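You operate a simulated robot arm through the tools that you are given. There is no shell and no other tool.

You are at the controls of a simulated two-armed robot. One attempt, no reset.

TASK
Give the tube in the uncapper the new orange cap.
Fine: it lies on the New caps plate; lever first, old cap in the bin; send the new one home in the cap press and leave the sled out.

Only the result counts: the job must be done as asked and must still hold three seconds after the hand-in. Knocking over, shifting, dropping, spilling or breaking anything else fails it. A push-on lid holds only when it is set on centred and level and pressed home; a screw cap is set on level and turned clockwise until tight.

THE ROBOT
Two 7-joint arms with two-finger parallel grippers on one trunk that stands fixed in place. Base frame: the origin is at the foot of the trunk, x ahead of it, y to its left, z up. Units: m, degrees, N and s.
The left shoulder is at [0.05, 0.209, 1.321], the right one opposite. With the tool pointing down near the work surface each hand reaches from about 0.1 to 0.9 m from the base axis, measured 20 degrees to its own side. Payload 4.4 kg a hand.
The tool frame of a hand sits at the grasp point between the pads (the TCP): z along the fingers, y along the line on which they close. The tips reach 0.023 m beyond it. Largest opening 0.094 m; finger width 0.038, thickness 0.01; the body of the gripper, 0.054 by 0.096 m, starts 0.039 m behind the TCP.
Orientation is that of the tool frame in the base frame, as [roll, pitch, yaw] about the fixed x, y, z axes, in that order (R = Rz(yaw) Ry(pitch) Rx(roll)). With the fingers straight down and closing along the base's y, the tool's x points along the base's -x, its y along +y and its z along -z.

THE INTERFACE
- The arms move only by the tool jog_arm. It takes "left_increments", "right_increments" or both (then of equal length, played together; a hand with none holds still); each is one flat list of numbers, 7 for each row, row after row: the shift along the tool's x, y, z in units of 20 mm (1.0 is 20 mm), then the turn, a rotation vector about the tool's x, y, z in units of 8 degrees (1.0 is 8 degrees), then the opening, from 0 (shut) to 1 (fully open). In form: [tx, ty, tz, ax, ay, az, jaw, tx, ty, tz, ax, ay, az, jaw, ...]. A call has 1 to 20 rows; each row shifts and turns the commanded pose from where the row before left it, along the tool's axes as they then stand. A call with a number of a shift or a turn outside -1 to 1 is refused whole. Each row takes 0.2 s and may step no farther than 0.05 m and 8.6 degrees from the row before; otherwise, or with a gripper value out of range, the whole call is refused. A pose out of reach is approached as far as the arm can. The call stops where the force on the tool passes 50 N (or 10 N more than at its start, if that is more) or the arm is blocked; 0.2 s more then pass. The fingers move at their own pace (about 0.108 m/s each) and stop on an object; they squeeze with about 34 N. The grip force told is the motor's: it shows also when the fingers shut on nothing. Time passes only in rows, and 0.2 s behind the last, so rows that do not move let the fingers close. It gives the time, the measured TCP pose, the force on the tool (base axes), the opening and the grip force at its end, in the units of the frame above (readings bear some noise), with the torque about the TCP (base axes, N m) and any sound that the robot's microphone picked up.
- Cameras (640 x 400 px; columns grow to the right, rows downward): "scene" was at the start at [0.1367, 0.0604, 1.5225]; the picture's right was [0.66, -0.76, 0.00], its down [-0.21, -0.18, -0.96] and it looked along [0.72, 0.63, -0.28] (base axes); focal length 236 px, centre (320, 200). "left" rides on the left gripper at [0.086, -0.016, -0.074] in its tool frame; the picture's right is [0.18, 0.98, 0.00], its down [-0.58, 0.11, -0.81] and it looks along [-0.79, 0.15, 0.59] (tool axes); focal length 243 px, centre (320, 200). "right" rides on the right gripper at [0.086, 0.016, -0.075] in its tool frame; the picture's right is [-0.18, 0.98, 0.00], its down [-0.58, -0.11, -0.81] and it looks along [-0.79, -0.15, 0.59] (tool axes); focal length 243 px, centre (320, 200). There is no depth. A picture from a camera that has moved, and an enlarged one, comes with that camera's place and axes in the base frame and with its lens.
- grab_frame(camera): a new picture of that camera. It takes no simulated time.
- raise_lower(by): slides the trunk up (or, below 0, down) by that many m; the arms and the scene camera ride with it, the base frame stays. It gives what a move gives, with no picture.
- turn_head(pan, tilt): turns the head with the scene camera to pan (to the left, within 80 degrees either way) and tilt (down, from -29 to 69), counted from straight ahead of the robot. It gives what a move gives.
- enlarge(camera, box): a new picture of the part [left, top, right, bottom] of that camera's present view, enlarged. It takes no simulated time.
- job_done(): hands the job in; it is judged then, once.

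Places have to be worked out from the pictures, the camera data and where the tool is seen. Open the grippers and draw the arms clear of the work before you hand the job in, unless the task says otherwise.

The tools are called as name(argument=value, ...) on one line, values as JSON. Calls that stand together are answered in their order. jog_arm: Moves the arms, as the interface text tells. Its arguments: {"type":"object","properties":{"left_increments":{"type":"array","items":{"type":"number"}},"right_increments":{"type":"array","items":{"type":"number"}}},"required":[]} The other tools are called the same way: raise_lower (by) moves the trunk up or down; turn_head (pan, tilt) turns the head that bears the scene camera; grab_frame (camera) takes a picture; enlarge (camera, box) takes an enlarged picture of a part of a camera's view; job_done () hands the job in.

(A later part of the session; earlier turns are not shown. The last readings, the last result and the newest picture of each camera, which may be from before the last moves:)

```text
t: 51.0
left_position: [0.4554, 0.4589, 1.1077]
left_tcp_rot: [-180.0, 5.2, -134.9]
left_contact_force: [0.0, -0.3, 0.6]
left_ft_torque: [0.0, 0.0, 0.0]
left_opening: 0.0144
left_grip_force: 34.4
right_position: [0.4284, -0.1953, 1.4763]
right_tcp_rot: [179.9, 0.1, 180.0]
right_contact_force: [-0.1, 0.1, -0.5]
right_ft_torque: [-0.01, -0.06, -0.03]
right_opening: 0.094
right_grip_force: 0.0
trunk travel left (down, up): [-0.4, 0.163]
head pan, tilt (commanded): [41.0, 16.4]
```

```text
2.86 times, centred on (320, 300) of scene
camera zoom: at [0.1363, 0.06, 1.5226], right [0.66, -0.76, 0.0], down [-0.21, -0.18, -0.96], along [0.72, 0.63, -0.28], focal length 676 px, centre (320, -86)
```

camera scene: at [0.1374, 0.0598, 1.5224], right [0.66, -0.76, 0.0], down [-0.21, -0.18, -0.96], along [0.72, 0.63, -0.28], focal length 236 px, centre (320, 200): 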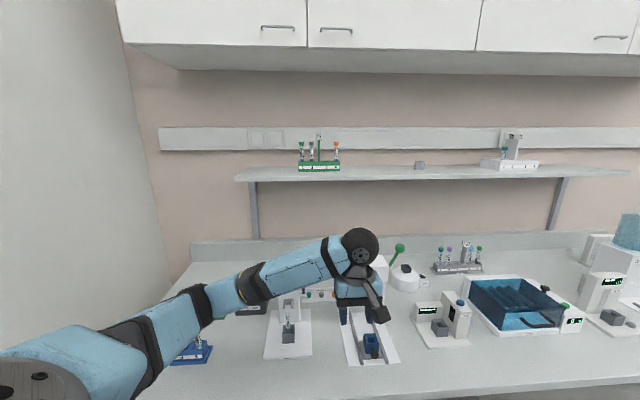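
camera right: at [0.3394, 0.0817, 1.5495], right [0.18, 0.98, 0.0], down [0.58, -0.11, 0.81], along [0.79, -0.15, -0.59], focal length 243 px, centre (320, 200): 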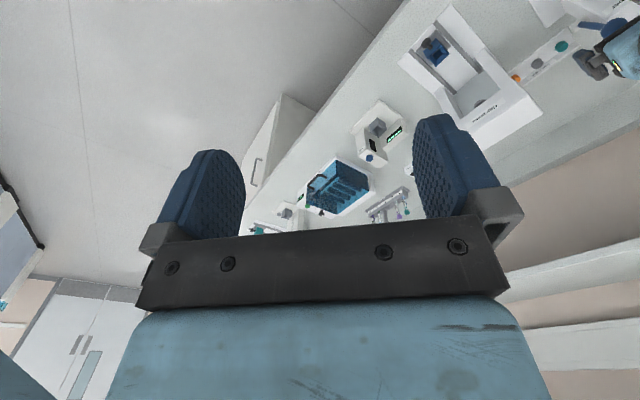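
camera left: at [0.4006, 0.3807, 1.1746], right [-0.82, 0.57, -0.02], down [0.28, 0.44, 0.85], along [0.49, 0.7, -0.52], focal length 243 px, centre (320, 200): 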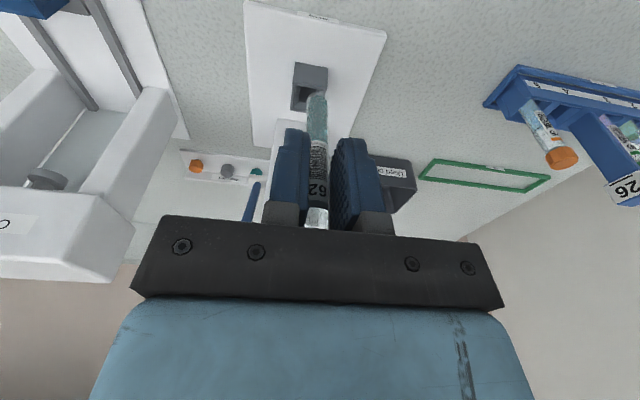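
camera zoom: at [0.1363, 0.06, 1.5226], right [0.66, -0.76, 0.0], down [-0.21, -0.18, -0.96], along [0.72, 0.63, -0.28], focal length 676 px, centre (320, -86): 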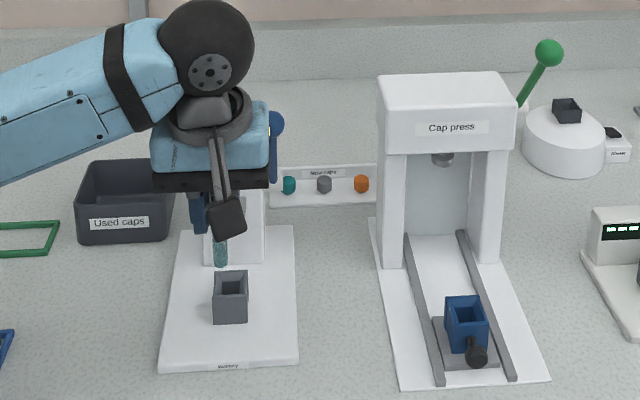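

The tube hangs vertical with its rounded bottom about 0.078 below the TCP. I swing it right to above the blue sled socket.

jog_arm(left_increments=[-0.044, -0.927, 0.004, 0, 0, 0, 0, -0.044, -0.927, 0.004, 0, 0, 0, 0, -0.044, -0.927, 0.004, 0, 0, 0, 0, -0.044, -0.927, 0.004, 0, 0, 0, 0, -0.044, -0.927, 0.004, 0, 0, 0, 0, -0.044, -0.927, 0.004, 0, 0, 0, 0, -0.044, -0.927, 0.004, 0, 0, 0, 0, -0.044, -0.927, 0.004, 0, 0, 0, 0, -0.044, -0.927, 0.004, 0, 0, 0, 0, -0.044, -0.927, 0.004, 0, 0, 0, 0, -0.044, -0.927, 0.004, 0, 0, 0, 0, -0.044, -0.927, 0.004, 0, 0, 0, 0, -0.044, -0.927, 0.004, 0, 0, 0, 0, 0, 0, 0, 0, 0, 0, 0])

grab_frame(camera="left")

enlarge(camera="left", box=[240, 0, 400, 130])

enlarge(camera="scene", box=[335, 300, 405, 370])

```text
t: 54.0
left_position: [0.6348, 0.2966, 1.107]
left_tcp_rot: [-180.0, 5.0, -135.1]
left_contact_force: [0.0, 0.0, 0.1]
left_ft_torque: [0.01, -0.01, -0.02]
left_opening: 0.0143
left_grip_force: 33.9
right_position: [0.4271, -0.1944, 1.4754]
right_tcp_rot: [-180.0, 0.0, 180.0]
right_contact_force: [0.1, -0.1, -0.4]
right_ft_torque: [-0.02, 0.01, 0.03]
right_opening: 0.0941
right_grip_force: 0.1
trunk travel left (down, up): [-0.4, 0.163]
head pan, tilt (commanded): [41.0, 16.4]
```

```text
taken
camera left: at [0.5794, 0.2181, 1.1736], right [-0.82, 0.57, -0.02], down [0.28, 0.44, 0.85], along [0.49, 0.7, -0.52], focal length 243 px, centre (320, 200)
```

left: 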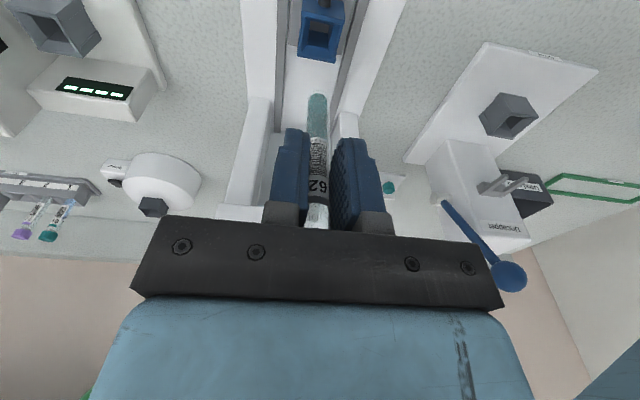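

```text
3.08 times, centred on (320, 65) of left
camera zoom: at [0.5794, 0.2181, 1.1736], right [-0.82, 0.57, -0.02], down [0.28, 0.44, 0.85], along [0.49, 0.7, -0.52], focal length 746 px, centre (320, 615)
```

zoom: 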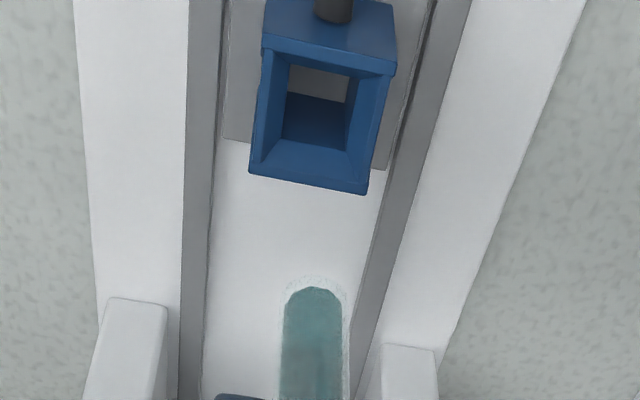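

```text
5.71 times, centred on (370, 335) of scene
camera zoom: at [0.1363, 0.0608, 1.5225], right [0.66, -0.76, 0.0], down [-0.21, -0.19, -0.96], along [0.72, 0.63, -0.28], focal length 1351 px, centre (34, -571)
```

zoom: 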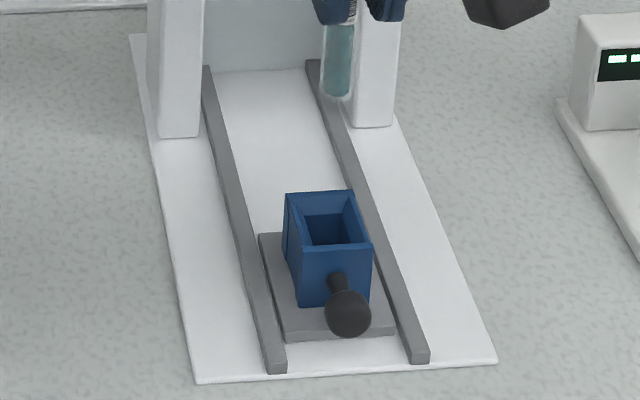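

The tube bottom and the socket centre agree at about (v 0.667, u 0.240). I lower until the bottom is just above the socket mouth, then verify in both views.

jog_arm(left_increments=[0.07, 0, 0.797, 0, 0, 0, 0, 0.07, 0, 0.797, 0, 0, 0, 0, 0.07, 0, 0.797, 0, 0, 0, 0, 0.07, 0, 0.797, 0, 0, 0, 0, 0, 0, 0, 0, 0, 0, 0])

enlarge(camera="left", box=[240, 0, 400, 130])

enlarge(camera="scene", box=[345, 305, 395, 355])

```text
t: 55.2
left_position: [0.6341, 0.2978, 1.043]
left_tcp_rot: [-180.0, 4.8, -135.1]
left_contact_force: [-0.3, -0.7, -0.6]
left_ft_torque: [0.03, 0.02, -0.01]
left_opening: 0.0142
left_grip_force: 34.4
right_position: [0.4277, -0.1942, 1.4761]
right_tcp_rot: [180.0, 0.0, 179.9]
right_contact_force: [-0.3, 0.4, 0.2]
right_ft_torque: [0.0, 0.01, 0.0]
right_opening: 0.0942
right_grip_force: 0.1
trunk travel left (down, up): [-0.4, 0.163]
head pan, tilt (commanded): [41.0, 16.4]
```

```text
3.08 times, centred on (320, 65) of left
camera zoom: at [0.58, 0.2188, 1.1099], right [-0.82, 0.57, -0.02], down [0.28, 0.44, 0.85], along [0.49, 0.7, -0.52], focal length 746 px, centre (320, 615)
```

zoom: 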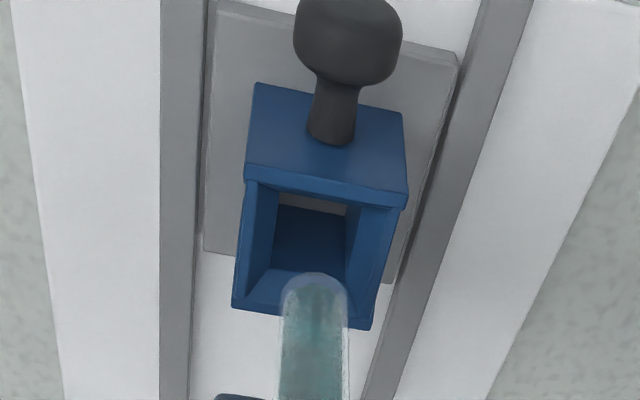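

```text
8.00 times, centred on (370, 330) of scene
camera zoom: at [0.1366, 0.0603, 1.5225], right [0.66, -0.76, 0.0], down [-0.21, -0.18, -0.96], along [0.72, 0.63, -0.28], focal length 1892 px, centre (-80, -840)
```

zoom: 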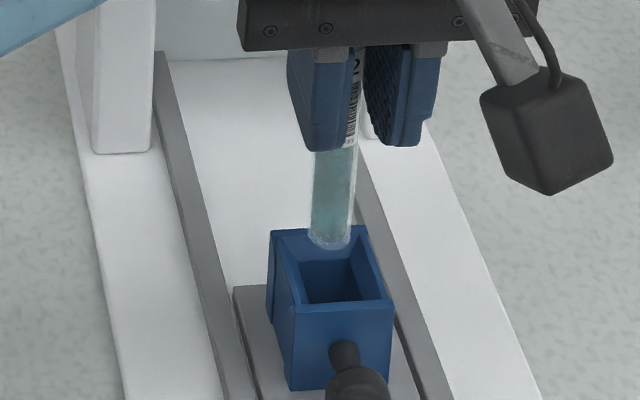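

Both views put the tube about 2.5 mm short in depth and 1 mm left. I correct that and lower 30 mm into the socket mouth.

jog_arm(left_increments=[-0.125, -0.04, 0.011, 0, 0, 0, 0, 0.043, 0, 0.498, 0, 0, 0, 0, 0.043, 0, 0.498, 0, 0, 0, 0, 0.043, 0, 0.498, 0, 0, 0, 0])

enlarge(camera="left", box=[240, 0, 400, 130])

enlarge(camera="scene", box=[345, 305, 395, 355])

```text
t: 56.2
left_position: [0.6358, 0.297, 1.0136]
left_tcp_rot: [180.0, 5.0, -135.0]
left_contact_force: [-0.1, -0.2, -0.4]
left_ft_torque: [-0.11, 0.02, -0.03]
left_opening: 0.0141
left_grip_force: 34.0
right_position: [0.4286, -0.1968, 1.4755]
right_tcp_rot: [-179.9, 0.0, 180.0]
right_contact_force: [0.4, 0.3, -1.0]
right_ft_torque: [0.02, -0.01, -0.01]
right_opening: 0.094
right_grip_force: 0.0
trunk travel left (down, up): [-0.4, 0.163]
head pan, tilt (commanded): [41.0, 16.4]
```

```text
3.08 times, centred on (320, 65) of left
camera zoom: at [0.5811, 0.2196, 1.0796], right [-0.82, 0.57, -0.02], down [0.28, 0.44, 0.85], along [0.49, 0.7, -0.52], focal length 746 px, centre (320, 615)
```

zoom: 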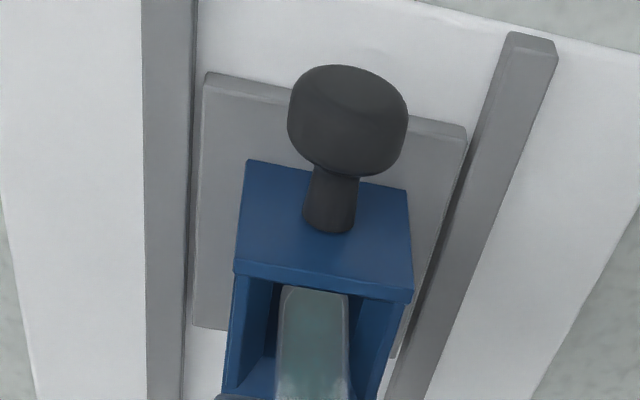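

```text
8.00 times, centred on (370, 330) of scene
camera zoom: at [0.1369, 0.0605, 1.5225], right [0.66, -0.76, 0.0], down [-0.21, -0.18, -0.96], along [0.72, 0.63, -0.28], focal length 1892 px, centre (-80, -840)
```

zoom: 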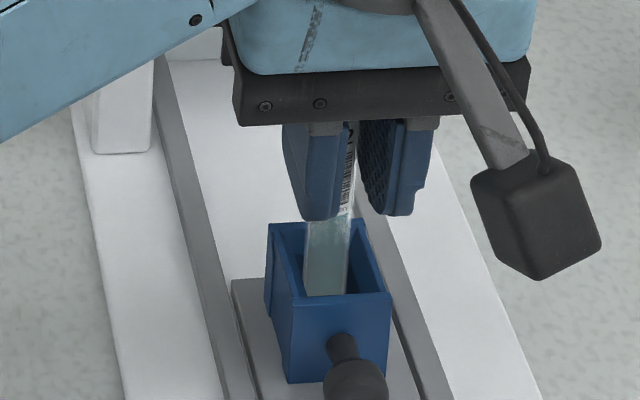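

The tube bottom is inside the socket mouth with almost no force. I lower in small steps, watching for contact.

jog_arm(left_increments=[0.022, 0, 0.249, 0, 0, 0, 0])

```text
t: 56.6
left_position: [0.6358, 0.2971, 1.007]
left_tcp_rot: [-179.9, 4.9, -135.0]
left_contact_force: [-0.9, -2.3, -0.8]
left_ft_torque: [-0.04, 0.02, -0.03]
left_opening: 0.014
left_grip_force: 34.8
right_position: [0.4278, -0.196, 1.4763]
right_tcp_rot: [179.9, 0.0, -180.0]
right_contact_force: [0.6, -0.1, 0.0]
right_ft_torque: [0.01, 0.01, -0.01]
right_opening: 0.0941
right_grip_force: 0.1
trunk travel left (down, up): [-0.4, 0.163]
head pan, tilt (commanded): [41.0, 16.4]
```

Still free. I go down another 10 mm in two steps.

jog_arm(left_increments=[0.022, 0, 0.249, 0, 0, 0, 0, 0.022, 0, 0.249, 0, 0, 0, 0])

enlarge(camera="left", box=[230, 60, 410, 240])

enlarge(camera="scene", box=[345, 305, 395, 355])

```text
t: 57.2
left_position: [0.6367, 0.2978, 0.998]
left_tcp_rot: [180.0, 5.2, -135.0]
left_contact_force: [-0.3, -1.4, 0.5]
left_ft_torque: [-0.05, 0.02, -0.02]
left_opening: 0.0142
left_grip_force: 34.2
right_position: [0.4274, -0.195, 1.4763]
right_tcp_rot: [-179.9, -0.1, 180.0]
right_contact_force: [0.2, 0.3, -0.8]
right_ft_torque: [0.02, -0.01, -0.01]
right_opening: 0.0943
right_grip_force: 0.0
trunk travel left (down, up): [-0.4, 0.163]
head pan, tilt (commanded): [41.0, 16.4]
```

```text
2.22 times, centred on (320, 150) of left
camera zoom: at [0.5808, 0.2196, 1.065], right [-0.82, 0.57, -0.02], down [0.28, 0.44, 0.85], along [0.49, 0.7, -0.52], focal length 539 px, centre (320, 311)
```

zoom: 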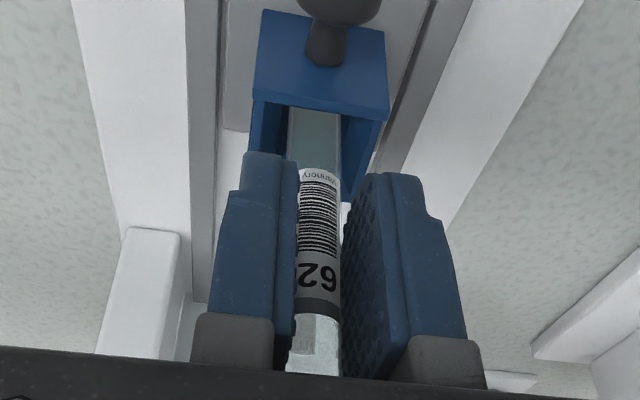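

```text
8.00 times, centred on (370, 330) of scene
camera zoom: at [0.1367, 0.0604, 1.5225], right [0.66, -0.76, 0.0], down [-0.21, -0.18, -0.96], along [0.72, 0.63, -0.28], focal length 1892 px, centre (-80, -840)
```

zoom: 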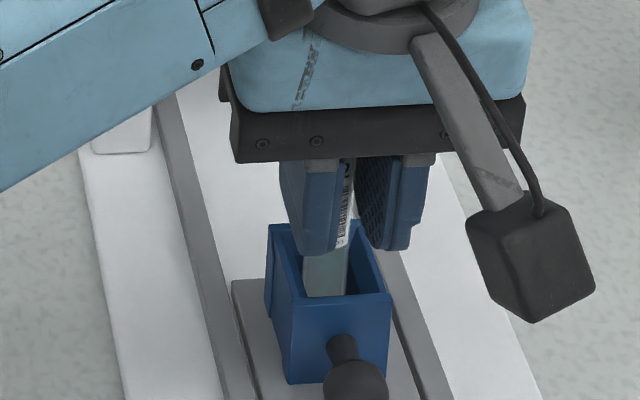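

Still no contact at TCP z 0.998. I continue in 4 mm steps.

jog_arm(left_increments=[0.017, 0, 0.199, 0, 0, 0, 0])

```text
t: 57.6
left_position: [0.635, 0.2974, 0.996]
left_tcp_rot: [-179.9, 5.1, -135.0]
left_contact_force: [-1.4, 0.6, 4.7]
left_ft_torque: [0.21, 0.12, 0.04]
left_opening: 0.0139
left_grip_force: 33.2
right_position: [0.4276, -0.1963, 1.4761]
right_tcp_rot: [-180.0, -0.1, 179.9]
right_contact_force: [-0.1, 0.1, -0.4]
right_ft_torque: [0.0, 0.01, 0.04]
right_opening: 0.0938
right_grip_force: 0.1
trunk travel left (down, up): [-0.4, 0.163]
head pan, tilt (commanded): [41.0, 16.4]
```

Floor contact at about 5 N, so the tube is seated. I open the jaws and back off upward, then check that the tube stands in the sled.

jog_arm(left_increments=[0, 0, -0.05, 0, 0, 0, 0.17, 0, 0, 0, 0, 0, 0, 0.25, 0, 0, 0, 0, 0, 0, 0.45, 0, 0, 0, 0, 0, 0, 0.45, -0.043, 0, -0.498, 0, 0, 0, 0.45, -0.087, 0, -0.996, 0, 0, 0, 0.45, -0.087, 0, -0.996, 0, 0, 0, 0.45, -0.087, 0, -0.996, 0, 0, 0, 0.45, -0.087, 0, -0.996, 0, 0, 0, 0.45])

grab_frame(camera="left")

enlarge(camera="scene", box=[335, 270, 405, 355])

```text
t: 59.6
left_position: [0.6352, 0.2977, 1.0856]
left_tcp_rot: [180.0, 4.9, -135.0]
left_contact_force: [0.4, 1.0, 0.9]
left_ft_torque: [-0.01, 0.02, 0.0]
left_opening: 0.0426
left_grip_force: 0.1
right_position: [0.4269, -0.1959, 1.4749]
right_tcp_rot: [180.0, -0.1, 180.0]
right_contact_force: [-0.5, -0.9, -0.1]
right_ft_torque: [0.0, -0.01, -0.03]
right_opening: 0.094
right_grip_force: 0.0
trunk travel left (down, up): [-0.4, 0.163]
head pan, tilt (commanded): [41.0, 16.4]
```

```text
taken
camera left: at [0.5807, 0.2198, 1.1528], right [-0.82, 0.57, -0.02], down [0.28, 0.44, 0.85], along [0.49, 0.7, -0.52], focal length 243 px, centre (320, 200)
```

left: 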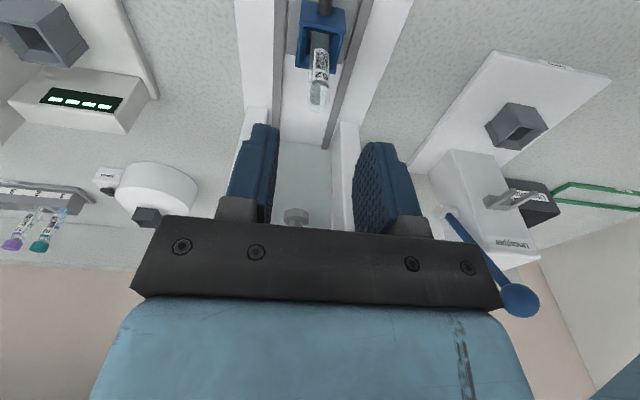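

```text
4.71 times, centred on (370, 312) of scene
camera zoom: at [0.1364, 0.0602, 1.5225], right [0.66, -0.76, 0.0], down [-0.21, -0.18, -0.96], along [0.72, 0.63, -0.28], focal length 1113 px, centre (85, -329)
```

zoom: 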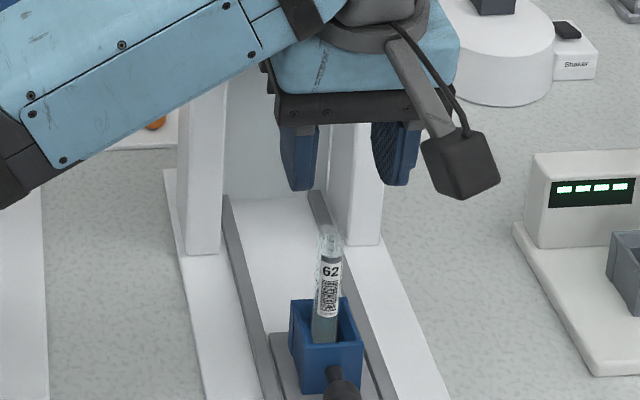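

The tube stands upright in the sled. Now for the orange cap: I raise the hand and shift left to get a clear view of the New caps plate.

jog_arm(left_increments=[-0.087, 0, -0.996, 0, 0, 0, 0.45, -0.087, 0, -0.996, 0, 0, 0, 0.45, -0.087, 0, -0.996, 0, 0, 0, 0.45, -0.087, 0, -0.996, 0, 0, 0, 0.45, -0.087, 0.9, -0.996, 0, 0, 0, 0.45, -0.087, 0.9, -0.996, 0, 0, 0, 0.45, -0.087, 0.9, -0.996, 0, 0, 0, 0.45, -0.087, 0.9, -0.996, 0, 0, 0, 0.45, 0, 0.9, 0, 0, 0, 0, 0.45])

grab_frame(camera="left")

enlarge(camera="left", box=[180, 30, 400, 210])

enlarge(camera="scene", box=[290, 240, 410, 330])

```text
t: 61.6
left_position: [0.5715, 0.3624, 1.2443]
left_tcp_rot: [-180.0, 4.9, -135.0]
left_contact_force: [0.0, 0.7, 0.1]
left_ft_torque: [-0.04, -0.02, -0.02]
left_opening: 0.0423
left_grip_force: 0.0
right_position: [0.4276, -0.1949, 1.4763]
right_tcp_rot: [-180.0, 0.1, -180.0]
right_contact_force: [0.5, 0.0, -0.3]
right_ft_torque: [0.01, -0.02, 0.01]
right_opening: 0.094
right_grip_force: 0.1
trunk travel left (down, up): [-0.4, 0.163]
head pan, tilt (commanded): [41.0, 16.4]
```

```text
taken
camera left: at [0.5165, 0.2839, 1.3117], right [-0.82, 0.57, -0.02], down [0.28, 0.44, 0.85], along [0.49, 0.7, -0.52], focal length 243 px, centre (320, 200)
```

left: 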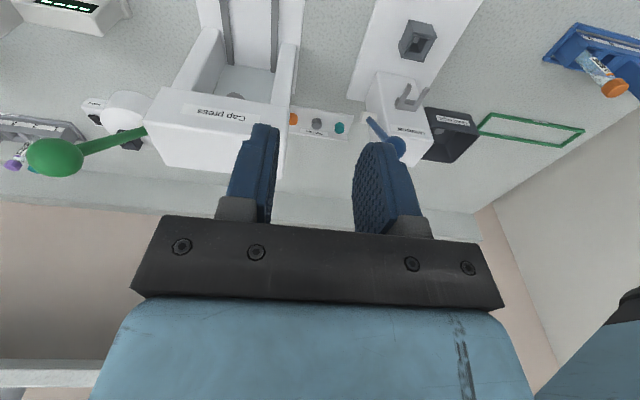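

```text
2.22 times, centred on (290, 120) of left
camera zoom: at [0.5165, 0.2839, 1.3117], right [-0.82, 0.57, -0.02], down [0.28, 0.44, 0.85], along [0.49, 0.7, -0.52], focal length 539 px, centre (387, 378)
```

zoom: 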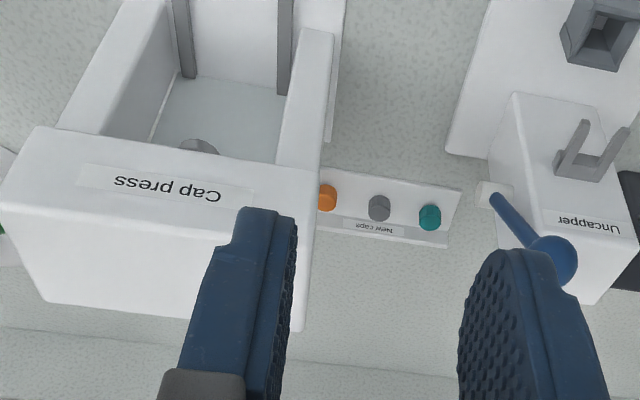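

```text
4.44 times, centred on (350, 285) of scene
camera zoom: at [0.1364, 0.0611, 1.5225], right [0.66, -0.76, 0.0], down [-0.21, -0.19, -0.96], along [0.72, 0.63, -0.28], focal length 1051 px, centre (187, -178)
```

zoom: 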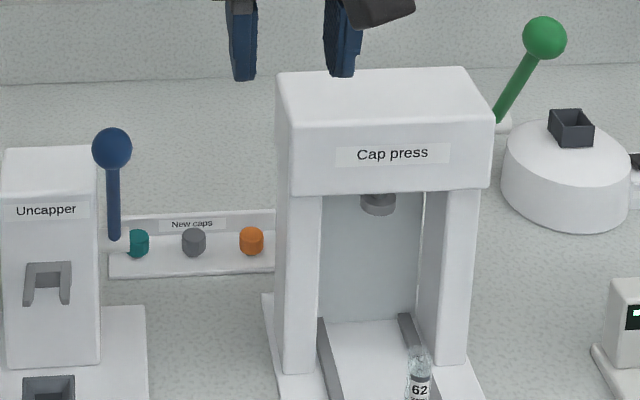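

The orange cap triangulates to v≈0.902, u≈0.163, top z≈0.925, behind and left of the press body. I check how the left arm is held before reaching in there.

grab_frame(camera="scene")

grab_frame(camera="right")

```text
taken
camera scene: at [0.1364, 0.0611, 1.5225], right [0.66, -0.76, 0.0], down [-0.21, -0.19, -0.96], along [0.72, 0.63, -0.28], focal length 236 px, centre (320, 200)
```

scene: 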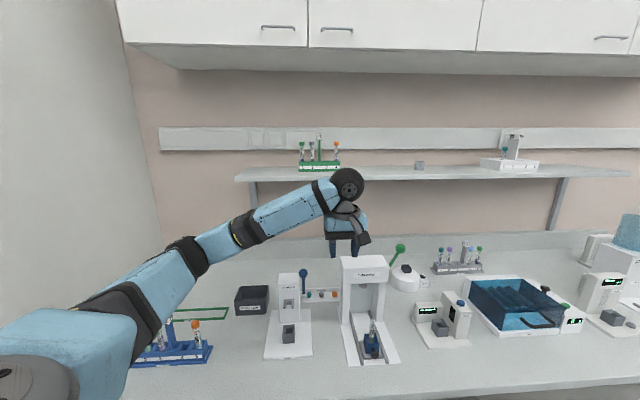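

```text
taken
camera right: at [0.3402, -0.1779, 1.5507], right [0.18, 0.98, 0.0], down [0.58, -0.11, 0.81], along [0.79, -0.15, -0.59], focal length 243 px, centre (320, 200)
```

right: 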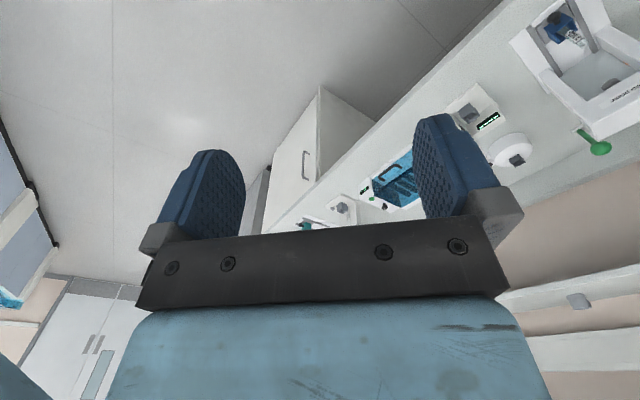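

I enlarge the New caps plate in both views to see whether its label strip is raised behind the caps.

enlarge(camera="left", box=[280, 95, 380, 150])

enlarge(camera="scene", box=[310, 280, 350, 310])

```text
6.40 times, centred on (330, 122) of left
camera zoom: at [0.5165, 0.2839, 1.3117], right [-0.82, 0.57, -0.02], down [0.28, 0.44, 0.85], along [0.49, 0.7, -0.52], focal length 1553 px, centre (256, 696)
```

zoom: 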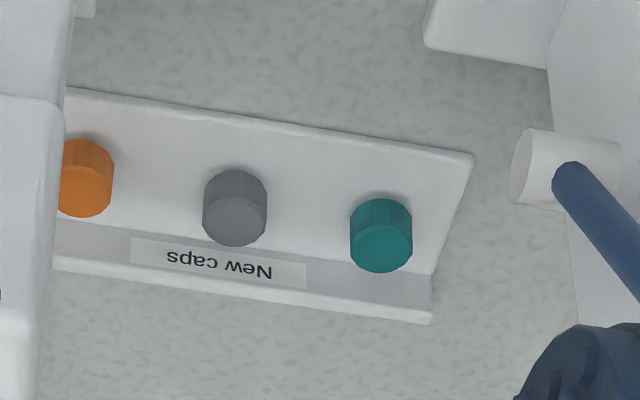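

```text
13.33 times, centred on (330, 295) of scene
camera zoom: at [0.1364, 0.0611, 1.5225], right [0.66, -0.76, 0.0], down [-0.21, -0.19, -0.96], along [0.72, 0.63, -0.28], focal length 3152 px, centre (187, -1067)
```

zoom: 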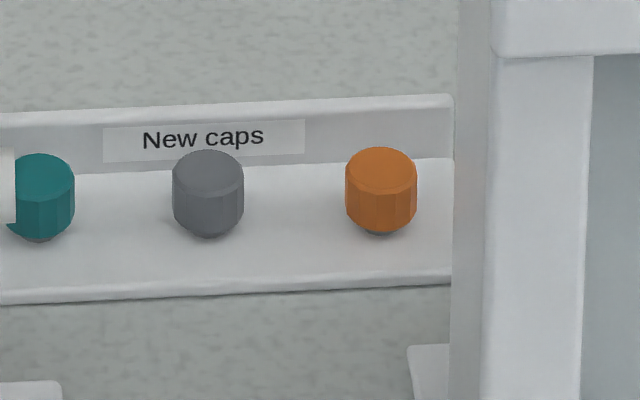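

The plate has a raised board just behind the caps, so closing straight across in depth is tight, while the −135° yaw would put the hand camera into the press. I turn the left hand to yaw 180 and move high above the cap to check reach and arm posture first.

jog_arm(left_increments=[0, 0, 0, 0, 0.61, 0, 0.45, 0, 0, 0, 0, 0, 0.9375, 0.45, 0, 0, 0, 0, 0, 0.9375, 0.45, 0, 0, 0, 0, 0, 0.9375, 0.45, 0, 0, 0, 0, 0, 0.9375, 0.45, 0, 0, 0, 0, 0, 0.9375, 0.45, 0, 0, 0, 0, 0, 0.9375, 0.45, -0.936, 0.848, 0, 0, 0, 0, 0.45, -0.936, 0.848, 0, 0, 0, 0, 0.45, -0.936, 0.848, 0, 0, 0, 0, 0.45, -0.936, 0.848, 0, 0, 0, 0, 0.45, -0.936, 0.848, 0, 0, 0, 0, 0.45, -0.936, 0.848, 0, 0, 0, 0, 0.45, -0.936, 0.848, 0, 0, 0, 0, 0.45, -0.936, 0.848, 0, 0, 0, 0, 0.45, -0.936, 0.848, 0, 0, 0, 0, 0.45])

grab_frame(camera="scene")

grab_frame(camera="left")

```text
t: 65.0
left_position: [0.7413, 0.5145, 1.2443]
left_tcp_rot: [179.9, -0.1, 180.0]
left_contact_force: [0.1, 0.2, -0.1]
left_ft_torque: [-0.02, 0.01, -0.02]
left_opening: 0.0423
left_grip_force: 0.0
right_position: [0.4287, -0.196, 1.4754]
right_tcp_rot: [180.0, 0.0, -179.9]
right_contact_force: [0.1, -0.2, -0.7]
right_ft_torque: [-0.04, 0.04, -0.01]
right_opening: 0.0938
right_grip_force: 0.0
trunk travel left (down, up): [-0.4, 0.163]
head pan, tilt (commanded): [41.0, 16.4]
```

```text
taken
camera scene: at [0.1374, 0.0603, 1.5224], right [0.66, -0.76, 0.0], down [-0.21, -0.18, -0.96], along [0.72, 0.63, -0.28], focal length 236 px, centre (320, 200)
```

scene: 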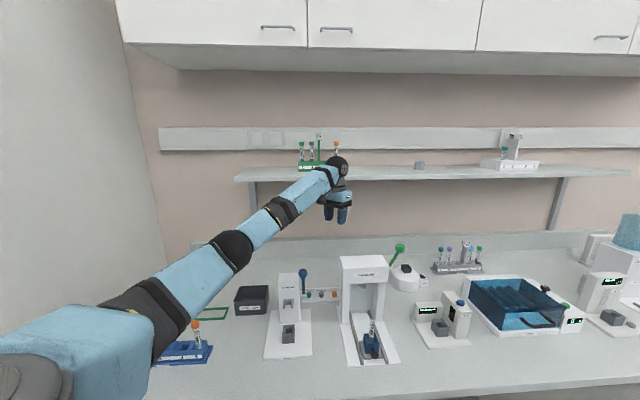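

```text
taken
camera left: at [0.6533, 0.498, 1.3197], right [-0.18, 0.98, 0.0], down [0.58, 0.11, 0.81], along [0.79, 0.15, -0.59], focal length 243 px, centre (320, 200)
```

left: 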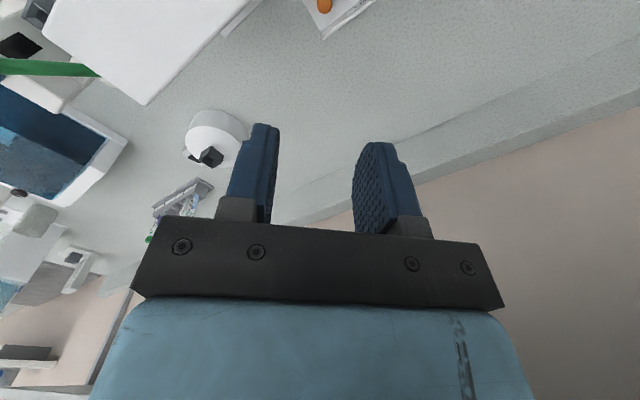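

The hand reaches over there with the arm nearly straight. I pull back 10 cm to look steeply down on the cap plate and judge the shape of the strip behind the caps.

jog_arm(left_increments=[1, 0, 0, 0, 0, 0, 0.45, 1, 0, 0, 0, 0, 0, 0.45, 1, 0, 0, 0, 0, 0, 0.45, 1, 0, 0, 0, 0, 0, 0.45, 1, 0, 0, 0, 0, 0, 0.45])

grab_frame(camera="left")

enlarge(camera="left", box=[290, 40, 390, 120])

```text
t: 66.2
left_position: [0.6401, 0.5143, 1.2469]
left_tcp_rot: [179.9, 0.1, 180.0]
left_contact_force: [0.2, 0.3, 0.1]
left_ft_torque: [0.01, -0.02, 0.0]
left_opening: 0.0419
left_grip_force: 0.0
right_position: [0.4267, -0.1939, 1.4761]
right_tcp_rot: [-180.0, 0.0, 180.0]
right_contact_force: [0.1, -0.1, 0.3]
right_ft_torque: [0.03, -0.01, -0.03]
right_opening: 0.0939
right_grip_force: 0.1
trunk travel left (down, up): [-0.4, 0.163]
head pan, tilt (commanded): [41.0, 16.4]
```

```text
taken
camera left: at [0.5521, 0.497, 1.3213], right [-0.18, 0.98, 0.0], down [0.58, 0.11, 0.81], along [0.79, 0.15, -0.59], focal length 243 px, centre (320, 200)
```

left: 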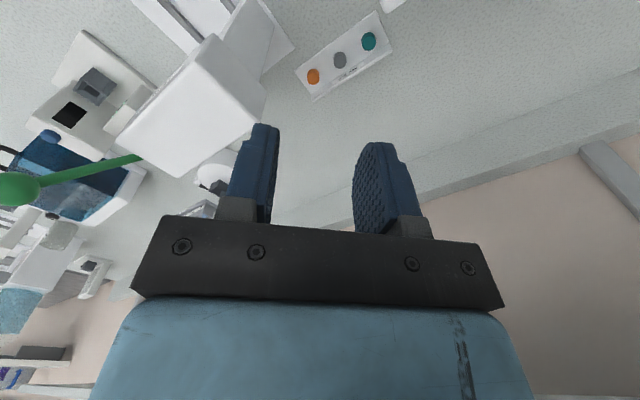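

```text
5.00 times, centred on (340, 80) of left
camera zoom: at [0.5521, 0.497, 1.3213], right [-0.18, 0.98, 0.0], down [0.58, 0.11, 0.81], along [0.79, 0.15, -0.59], focal length 1213 px, centre (220, 800)
```

zoom: 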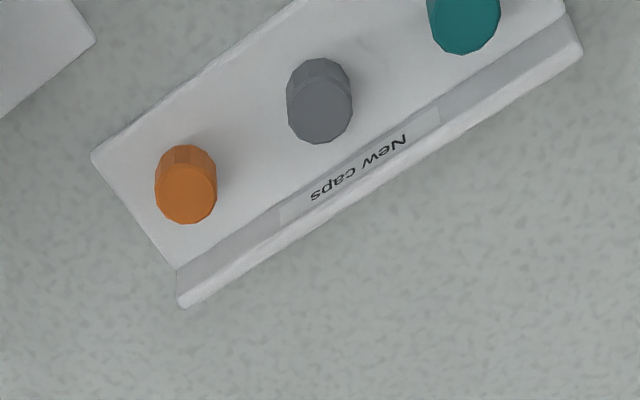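

The board is vertical, about 19 mm high, and stands about 28 mm behind the cap centre. The orange cap top is at (0.752, 0.5226, 0.930). I'll use yaw 185 with a 6° tilt, offsetting the pads toward the robot to clear the board, and raise the trunk 5 cm so the forearm clears the lever ball.

raise_lower(by=0.05)

jog_arm(left_increments=[0, 0, 0, 0, 0, -0.625, 0.33, -0.896, -0.013, 0, 0, 0, 0, 0.33, -0.896, -0.013, 0, 0, 0, 0, 0.33, -0.896, -0.013, 0, 0, 0, 0, 0.33, -0.896, -0.013, 0, 0, 0, 0, 0.33, -0.896, -0.013, 0, 0, 0, 0, 0.33, 0, 0, 0, 0, -0.75, 0, 0.33, 0.1033, 0, 0.983, 0, 0, 0, 0.33, 0.1033, 0, 0.983, 0, 0, 0, 0.33, 0.1033, 0, 0.983, 0, 0, 0, 0.33, 0.1033, 0, 0.983, 0, 0, 0, 0.33])

grab_frame(camera="scene")

grab_frame(camera="left")

```text
t: 67.1
left_position: [0.6403, 0.5148, 1.2961]
left_tcp_rot: [180.0, 0.2, 180.0]
left_contact_force: [-1.0, -0.8, 0.0]
left_ft_torque: [0.05, -0.01, -0.02]
left_opening: 0.0422
left_grip_force: 0.1
right_position: [0.4284, -0.195, 1.5247]
right_tcp_rot: [180.0, 0.0, 180.0]
right_contact_force: [-0.4, -0.8, 0.2]
right_ft_torque: [-0.01, 0.01, 0.03]
right_opening: 0.094
right_grip_force: 0.0
trunk travel left (down, up): [-0.45, 0.113]
head pan, tilt (commanded): [41.0, 16.4]
```

```text
t: 69.5
left_position: [0.7294, 0.5204, 1.2154]
left_tcp_rot: [179.8, 6.1, -175.0]
left_contact_force: [-0.6, -0.2, -0.1]
left_ft_torque: [0.0, 0.0, 0.02]
left_opening: 0.031
left_grip_force: 0.0
right_position: [0.428, -0.1958, 1.5261]
right_tcp_rot: [-179.9, 0.0, 180.0]
right_contact_force: [0.3, 0.0, -0.7]
right_ft_torque: [-0.01, 0.0, 0.01]
right_opening: 0.0939
right_grip_force: 0.0
trunk travel left (down, up): [-0.45, 0.113]
head pan, tilt (commanded): [41.0, 16.4]
```

```text
taken
camera scene: at [0.1376, 0.0606, 1.5724], right [0.66, -0.76, 0.0], down [-0.21, -0.18, -0.96], along [0.72, 0.63, -0.28], focal length 236 px, centre (320, 200)
```

scene: 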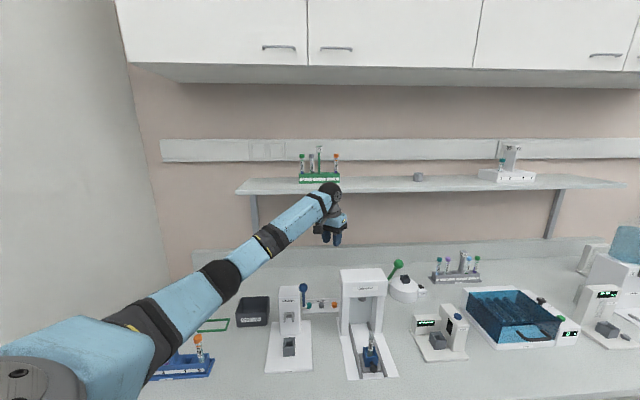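

```text
taken
camera left: at [0.6369, 0.4951, 1.2806], right [-0.27, 0.96, -0.02], down [0.48, 0.15, 0.86], along [0.83, 0.22, -0.5], focal length 243 px, centre (320, 200)
```

left: 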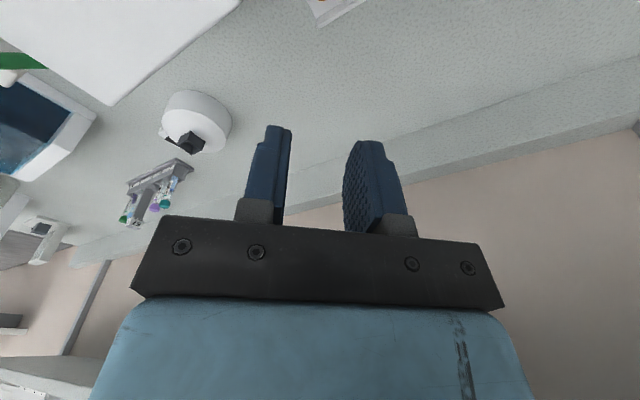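

Position matches the plan. I keep descending in steps and watch the arm against the ball and the press.

jog_arm(left_increments=[0.1033, 0, 0.983, 0, 0, 0, 0.33, 0.1033, 0, 0.983, 0, 0, 0, 0.33, 0.1033, 0, 0.983, 0, 0, 0, 0.33, 0.1033, 0, 0.983, 0, 0, 0, 0.33, 0.1033, 0, 0.983, 0, 0, 0, 0.33])

enlarge(camera="scene", box=[180, 180, 400, 340])

grab_frame(camera="left")

```text
t: 70.7
left_position: [0.7294, 0.5205, 1.117]
left_tcp_rot: [180.0, 6.0, -175.0]
left_contact_force: [-0.3, 1.0, -0.1]
left_ft_torque: [0.01, 0.02, 0.0]
left_opening: 0.0309
left_grip_force: 0.3
right_position: [0.4284, -0.1945, 1.5261]
right_tcp_rot: [-180.0, 0.0, -180.0]
right_contact_force: [-0.4, 0.3, 0.4]
right_ft_torque: [0.02, -0.01, 0.0]
right_opening: 0.0941
right_grip_force: 0.0
trunk travel left (down, up): [-0.45, 0.113]
head pan, tilt (commanded): [41.0, 16.4]
```

```text
2.50 times, centred on (290, 260) of scene
camera zoom: at [0.1369, 0.0607, 1.5725], right [0.66, -0.76, 0.0], down [-0.21, -0.18, -0.96], along [0.72, 0.63, -0.28], focal length 591 px, centre (395, 50)
```

zoom: 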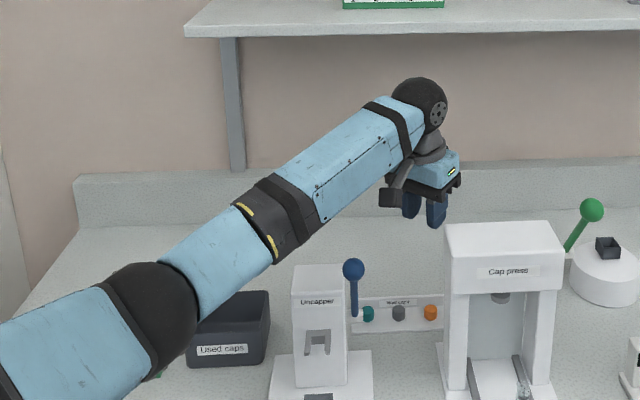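

```text
taken
camera left: at [0.6371, 0.4954, 1.1828], right [-0.27, 0.96, -0.02], down [0.48, 0.15, 0.86], along [0.83, 0.22, -0.5], focal length 243 px, centre (320, 200)
```

left: 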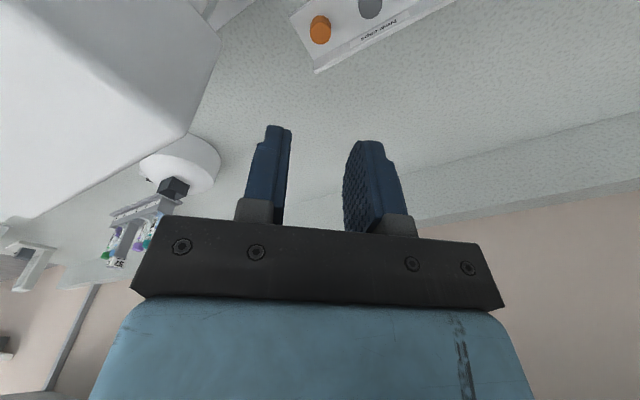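

Everything is clear so far and the cap lines up with the pads. I go down another 7.7 cm, then check.

jog_arm(left_increments=[0.1006, 0, 0.957, 0, 0, 0, 0.33, 0.1006, 0, 0.957, 0, 0, 0, 0.33, 0.1006, 0, 0.957, 0, 0, 0, 0.33, 0.1006, 0, 0.957, 0, 0, 0, 0.33])

enlarge(camera="scene", box=[250, 200, 390, 310])

grab_frame(camera="left")

```text
t: 71.7
left_position: [0.7296, 0.5193, 1.0401]
left_tcp_rot: [179.9, 6.1, -174.9]
left_contact_force: [0.5, 0.4, -0.9]
left_ft_torque: [0.01, 0.0, -0.01]
left_opening: 0.0309
left_grip_force: 0.0
right_position: [0.4289, -0.1941, 1.5255]
right_tcp_rot: [-180.0, 0.0, -180.0]
right_contact_force: [0.2, -0.4, 0.5]
right_ft_torque: [0.03, 0.0, 0.02]
right_opening: 0.0938
right_grip_force: 0.0
trunk travel left (down, up): [-0.45, 0.113]
head pan, tilt (commanded): [41.0, 16.4]
```

```text
3.64 times, centred on (320, 255) of scene
camera zoom: at [0.1372, 0.0608, 1.5724], right [0.66, -0.76, 0.0], down [-0.21, -0.19, -0.96], along [0.72, 0.63, -0.28], focal length 860 px, centre (320, 0)
```

zoom: 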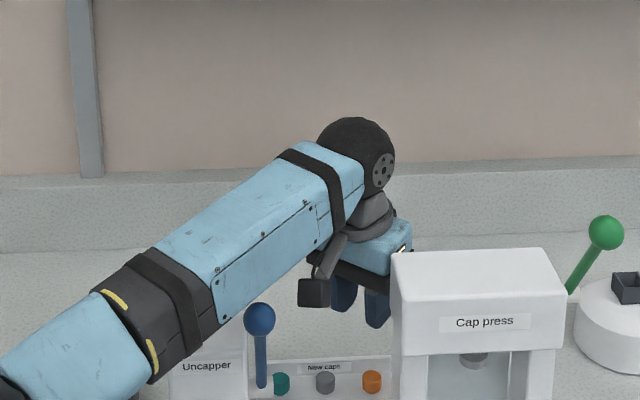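

```text
taken
camera left: at [0.6376, 0.495, 1.1056], right [-0.27, 0.96, -0.02], down [0.48, 0.15, 0.86], along [0.83, 0.22, -0.5], focal length 243 px, centre (320, 200)
```

left: 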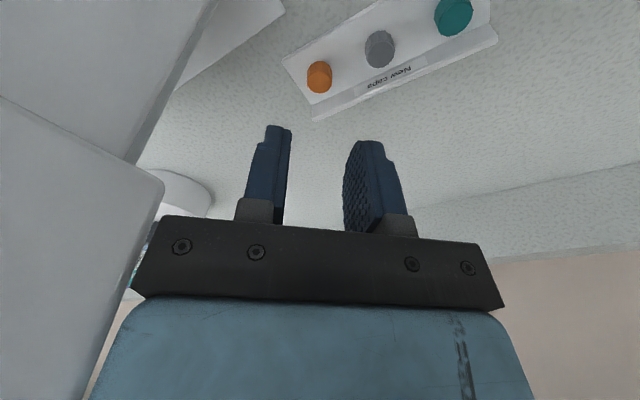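

The cap sits about 1 mm off the pad centre and clearances look fine. I descend along the tool axis most of the remaining way.

jog_arm(left_increments=[0, 0.02, 0.838, 0, 0, 0, 0.33, 0, 0.02, 0.838, 0, 0, 0, 0.33, 0, 0.01, 0.838, 0, 0, 0, 0.33, 0, 0, 0.838, 0, 0, 0, 0.33])

enlarge(camera="scene", box=[270, 230, 370, 320])

grab_frame(camera="left")

enlarge(camera="left", box=[240, 60, 420, 230])

```text
t: 72.7
left_position: [0.7377, 0.5228, 0.975]
left_tcp_rot: [179.9, 6.1, -175.0]
left_contact_force: [0.6, 0.2, -0.1]
left_ft_torque: [0.0, -0.01, -0.02]
left_opening: 0.0309
left_grip_force: 0.1
right_position: [0.4265, -0.1959, 1.5261]
right_tcp_rot: [-179.9, 0.0, -179.9]
right_contact_force: [-0.1, 0.2, 0.2]
right_ft_torque: [0.0, 0.0, 0.0]
right_opening: 0.0941
right_grip_force: 0.1
trunk travel left (down, up): [-0.45, 0.113]
head pan, tilt (commanded): [41.0, 16.4]
```

```text
4.44 times, centred on (320, 275) of scene
camera zoom: at [0.1363, 0.0603, 1.5726], right [0.66, -0.76, 0.0], down [-0.21, -0.18, -0.96], along [0.72, 0.63, -0.28], focal length 1051 px, centre (320, -133)
```

zoom: 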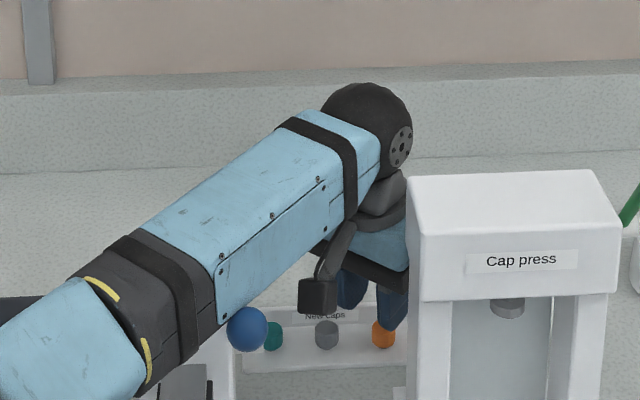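

```text
taken
camera left: at [0.6449, 0.4973, 1.0392], right [-0.27, 0.96, -0.02], down [0.48, 0.15, 0.86], along [0.83, 0.22, -0.5], focal length 243 px, centre (320, 200)
```

left: 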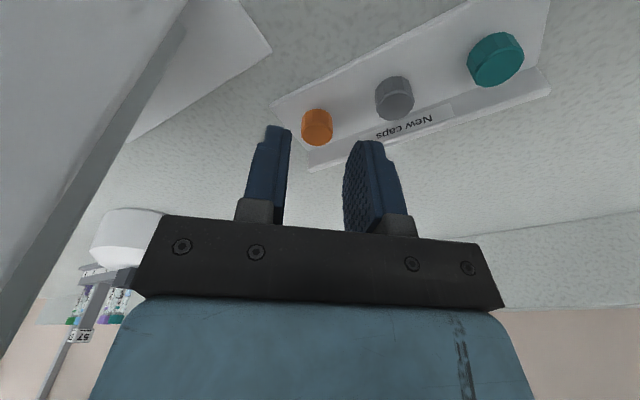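

```text
2.35 times, centred on (330, 145) of left
camera zoom: at [0.6449, 0.4973, 1.0392], right [-0.27, 0.96, -0.02], down [0.48, 0.15, 0.86], along [0.83, 0.22, -0.5], focal length 571 px, centre (296, 329)
```

zoom: 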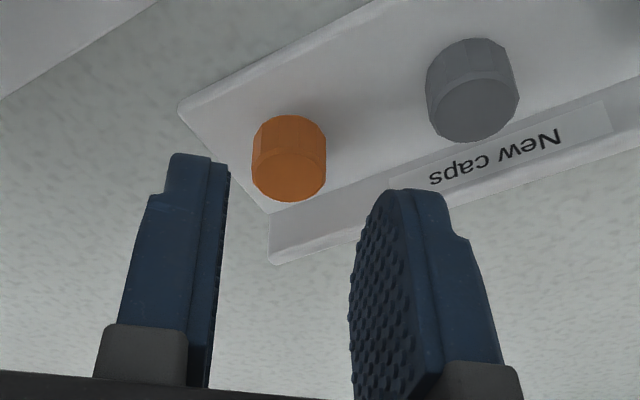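

The cap is centred (y offset ~0, about 10 mm toward the far part of the pads, as intended). I descend the last 35 mm slowly.

jog_arm(left_increments=[0, 0, 0.5, 0, 0, 0, 0.33, 0, 0, 0.5, 0, 0, 0, 0.33, 0, 0, 0.4, 0, 0, 0, 0.33])

enlarge(camera="scene", box=[270, 230, 370, 320])

enlarge(camera="left", box=[240, 60, 420, 230])

```text
t: 73.5
left_position: [0.7412, 0.523, 0.9468]
left_tcp_rot: [179.9, 6.0, -175.0]
left_contact_force: [0.2, -0.1, 0.2]
left_ft_torque: [0.02, 0.01, 0.01]
left_opening: 0.0311
left_grip_force: 0.0
right_position: [0.427, -0.1947, 1.5255]
right_tcp_rot: [180.0, 0.0, 180.0]
right_contact_force: [0.7, -0.4, 0.2]
right_ft_torque: [-0.01, -0.01, -0.03]
right_opening: 0.0941
right_grip_force: 0.0
trunk travel left (down, up): [-0.45, 0.113]
head pan, tilt (commanded): [41.0, 16.4]
```

```text
4.44 times, centred on (320, 275) of scene
camera zoom: at [0.1367, 0.0606, 1.5725], right [0.66, -0.76, 0.0], down [-0.21, -0.18, -0.96], along [0.72, 0.63, -0.28], focal length 1051 px, centre (320, -133)
```

zoom: 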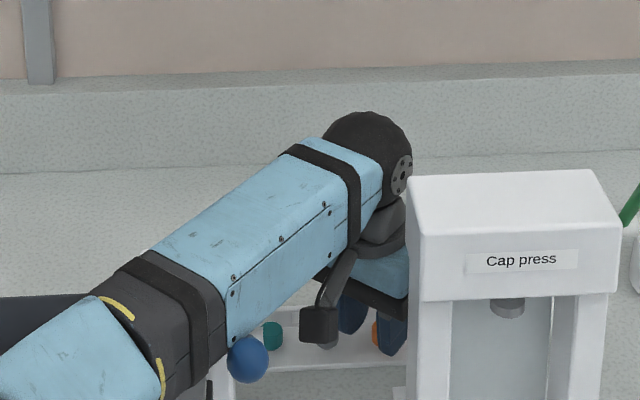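

```text
2.35 times, centred on (330, 145) of left
camera zoom: at [0.6476, 0.4985, 1.0115], right [-0.27, 0.96, -0.02], down [0.48, 0.15, 0.86], along [0.83, 0.22, -0.5], focal length 571 px, centre (296, 329)
```

zoom: 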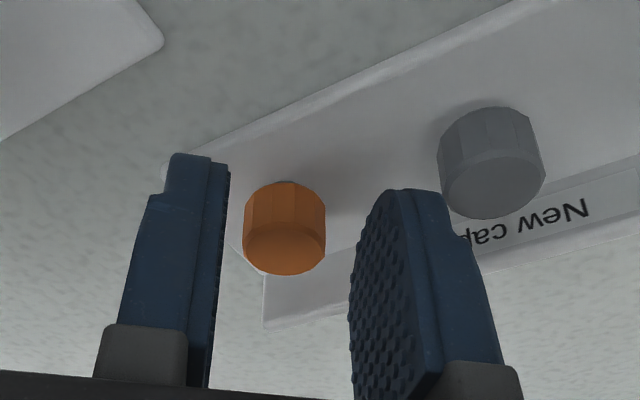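

I see the forearm is resting on the lever ball and has pushed it down a little; with no tube there and the lever spring-returned, that is harmless, and the press has not moved. I make the final small adjustment down to grip height.

jog_arm(left_increments=[-0.08, -0.06, 0.22, 0, 0, 0, 0.33, -0.02, 0, 0.22, 0, 0, 0, 0.33])

enlarge(camera="left", box=[240, 60, 420, 230])

enlarge(camera="scene", box=[240, 230, 420, 360])

```text
t: 74.1
left_position: [0.7426, 0.5214, 0.938]
left_tcp_rot: [180.0, 6.1, -175.0]
left_contact_force: [-0.1, 0.4, -1.0]
left_ft_torque: [0.01, 0.04, -0.01]
left_opening: 0.0309
left_grip_force: 0.1
right_position: [0.4268, -0.1947, 1.5256]
right_tcp_rot: [-179.9, 0.0, 179.9]
right_contact_force: [-0.9, 0.5, -0.5]
right_ft_torque: [0.01, 0.0, 0.01]
right_opening: 0.0941
right_grip_force: 0.0
trunk travel left (down, up): [-0.45, 0.113]
head pan, tilt (commanded): [41.0, 16.4]
```

```text
2.35 times, centred on (330, 145) of left
camera zoom: at [0.6497, 0.4973, 1.0034], right [-0.27, 0.96, -0.02], down [0.48, 0.15, 0.86], along [0.83, 0.22, -0.5], focal length 571 px, centre (296, 329)
```

zoom: 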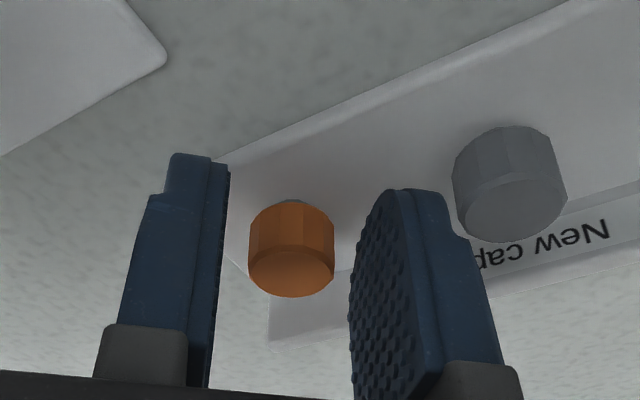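

```text
3.08 times, centred on (330, 295) of scene
camera zoom: at [0.1367, 0.0605, 1.5725], right [0.66, -0.76, 0.0], down [-0.21, -0.18, -0.96], along [0.72, 0.63, -0.28], focal length 728 px, centre (289, -92)
```

zoom: 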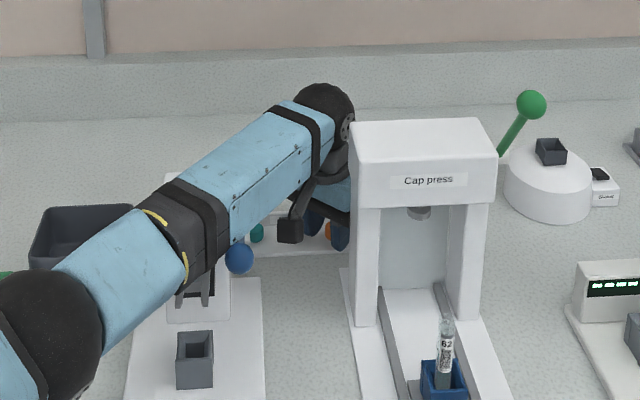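

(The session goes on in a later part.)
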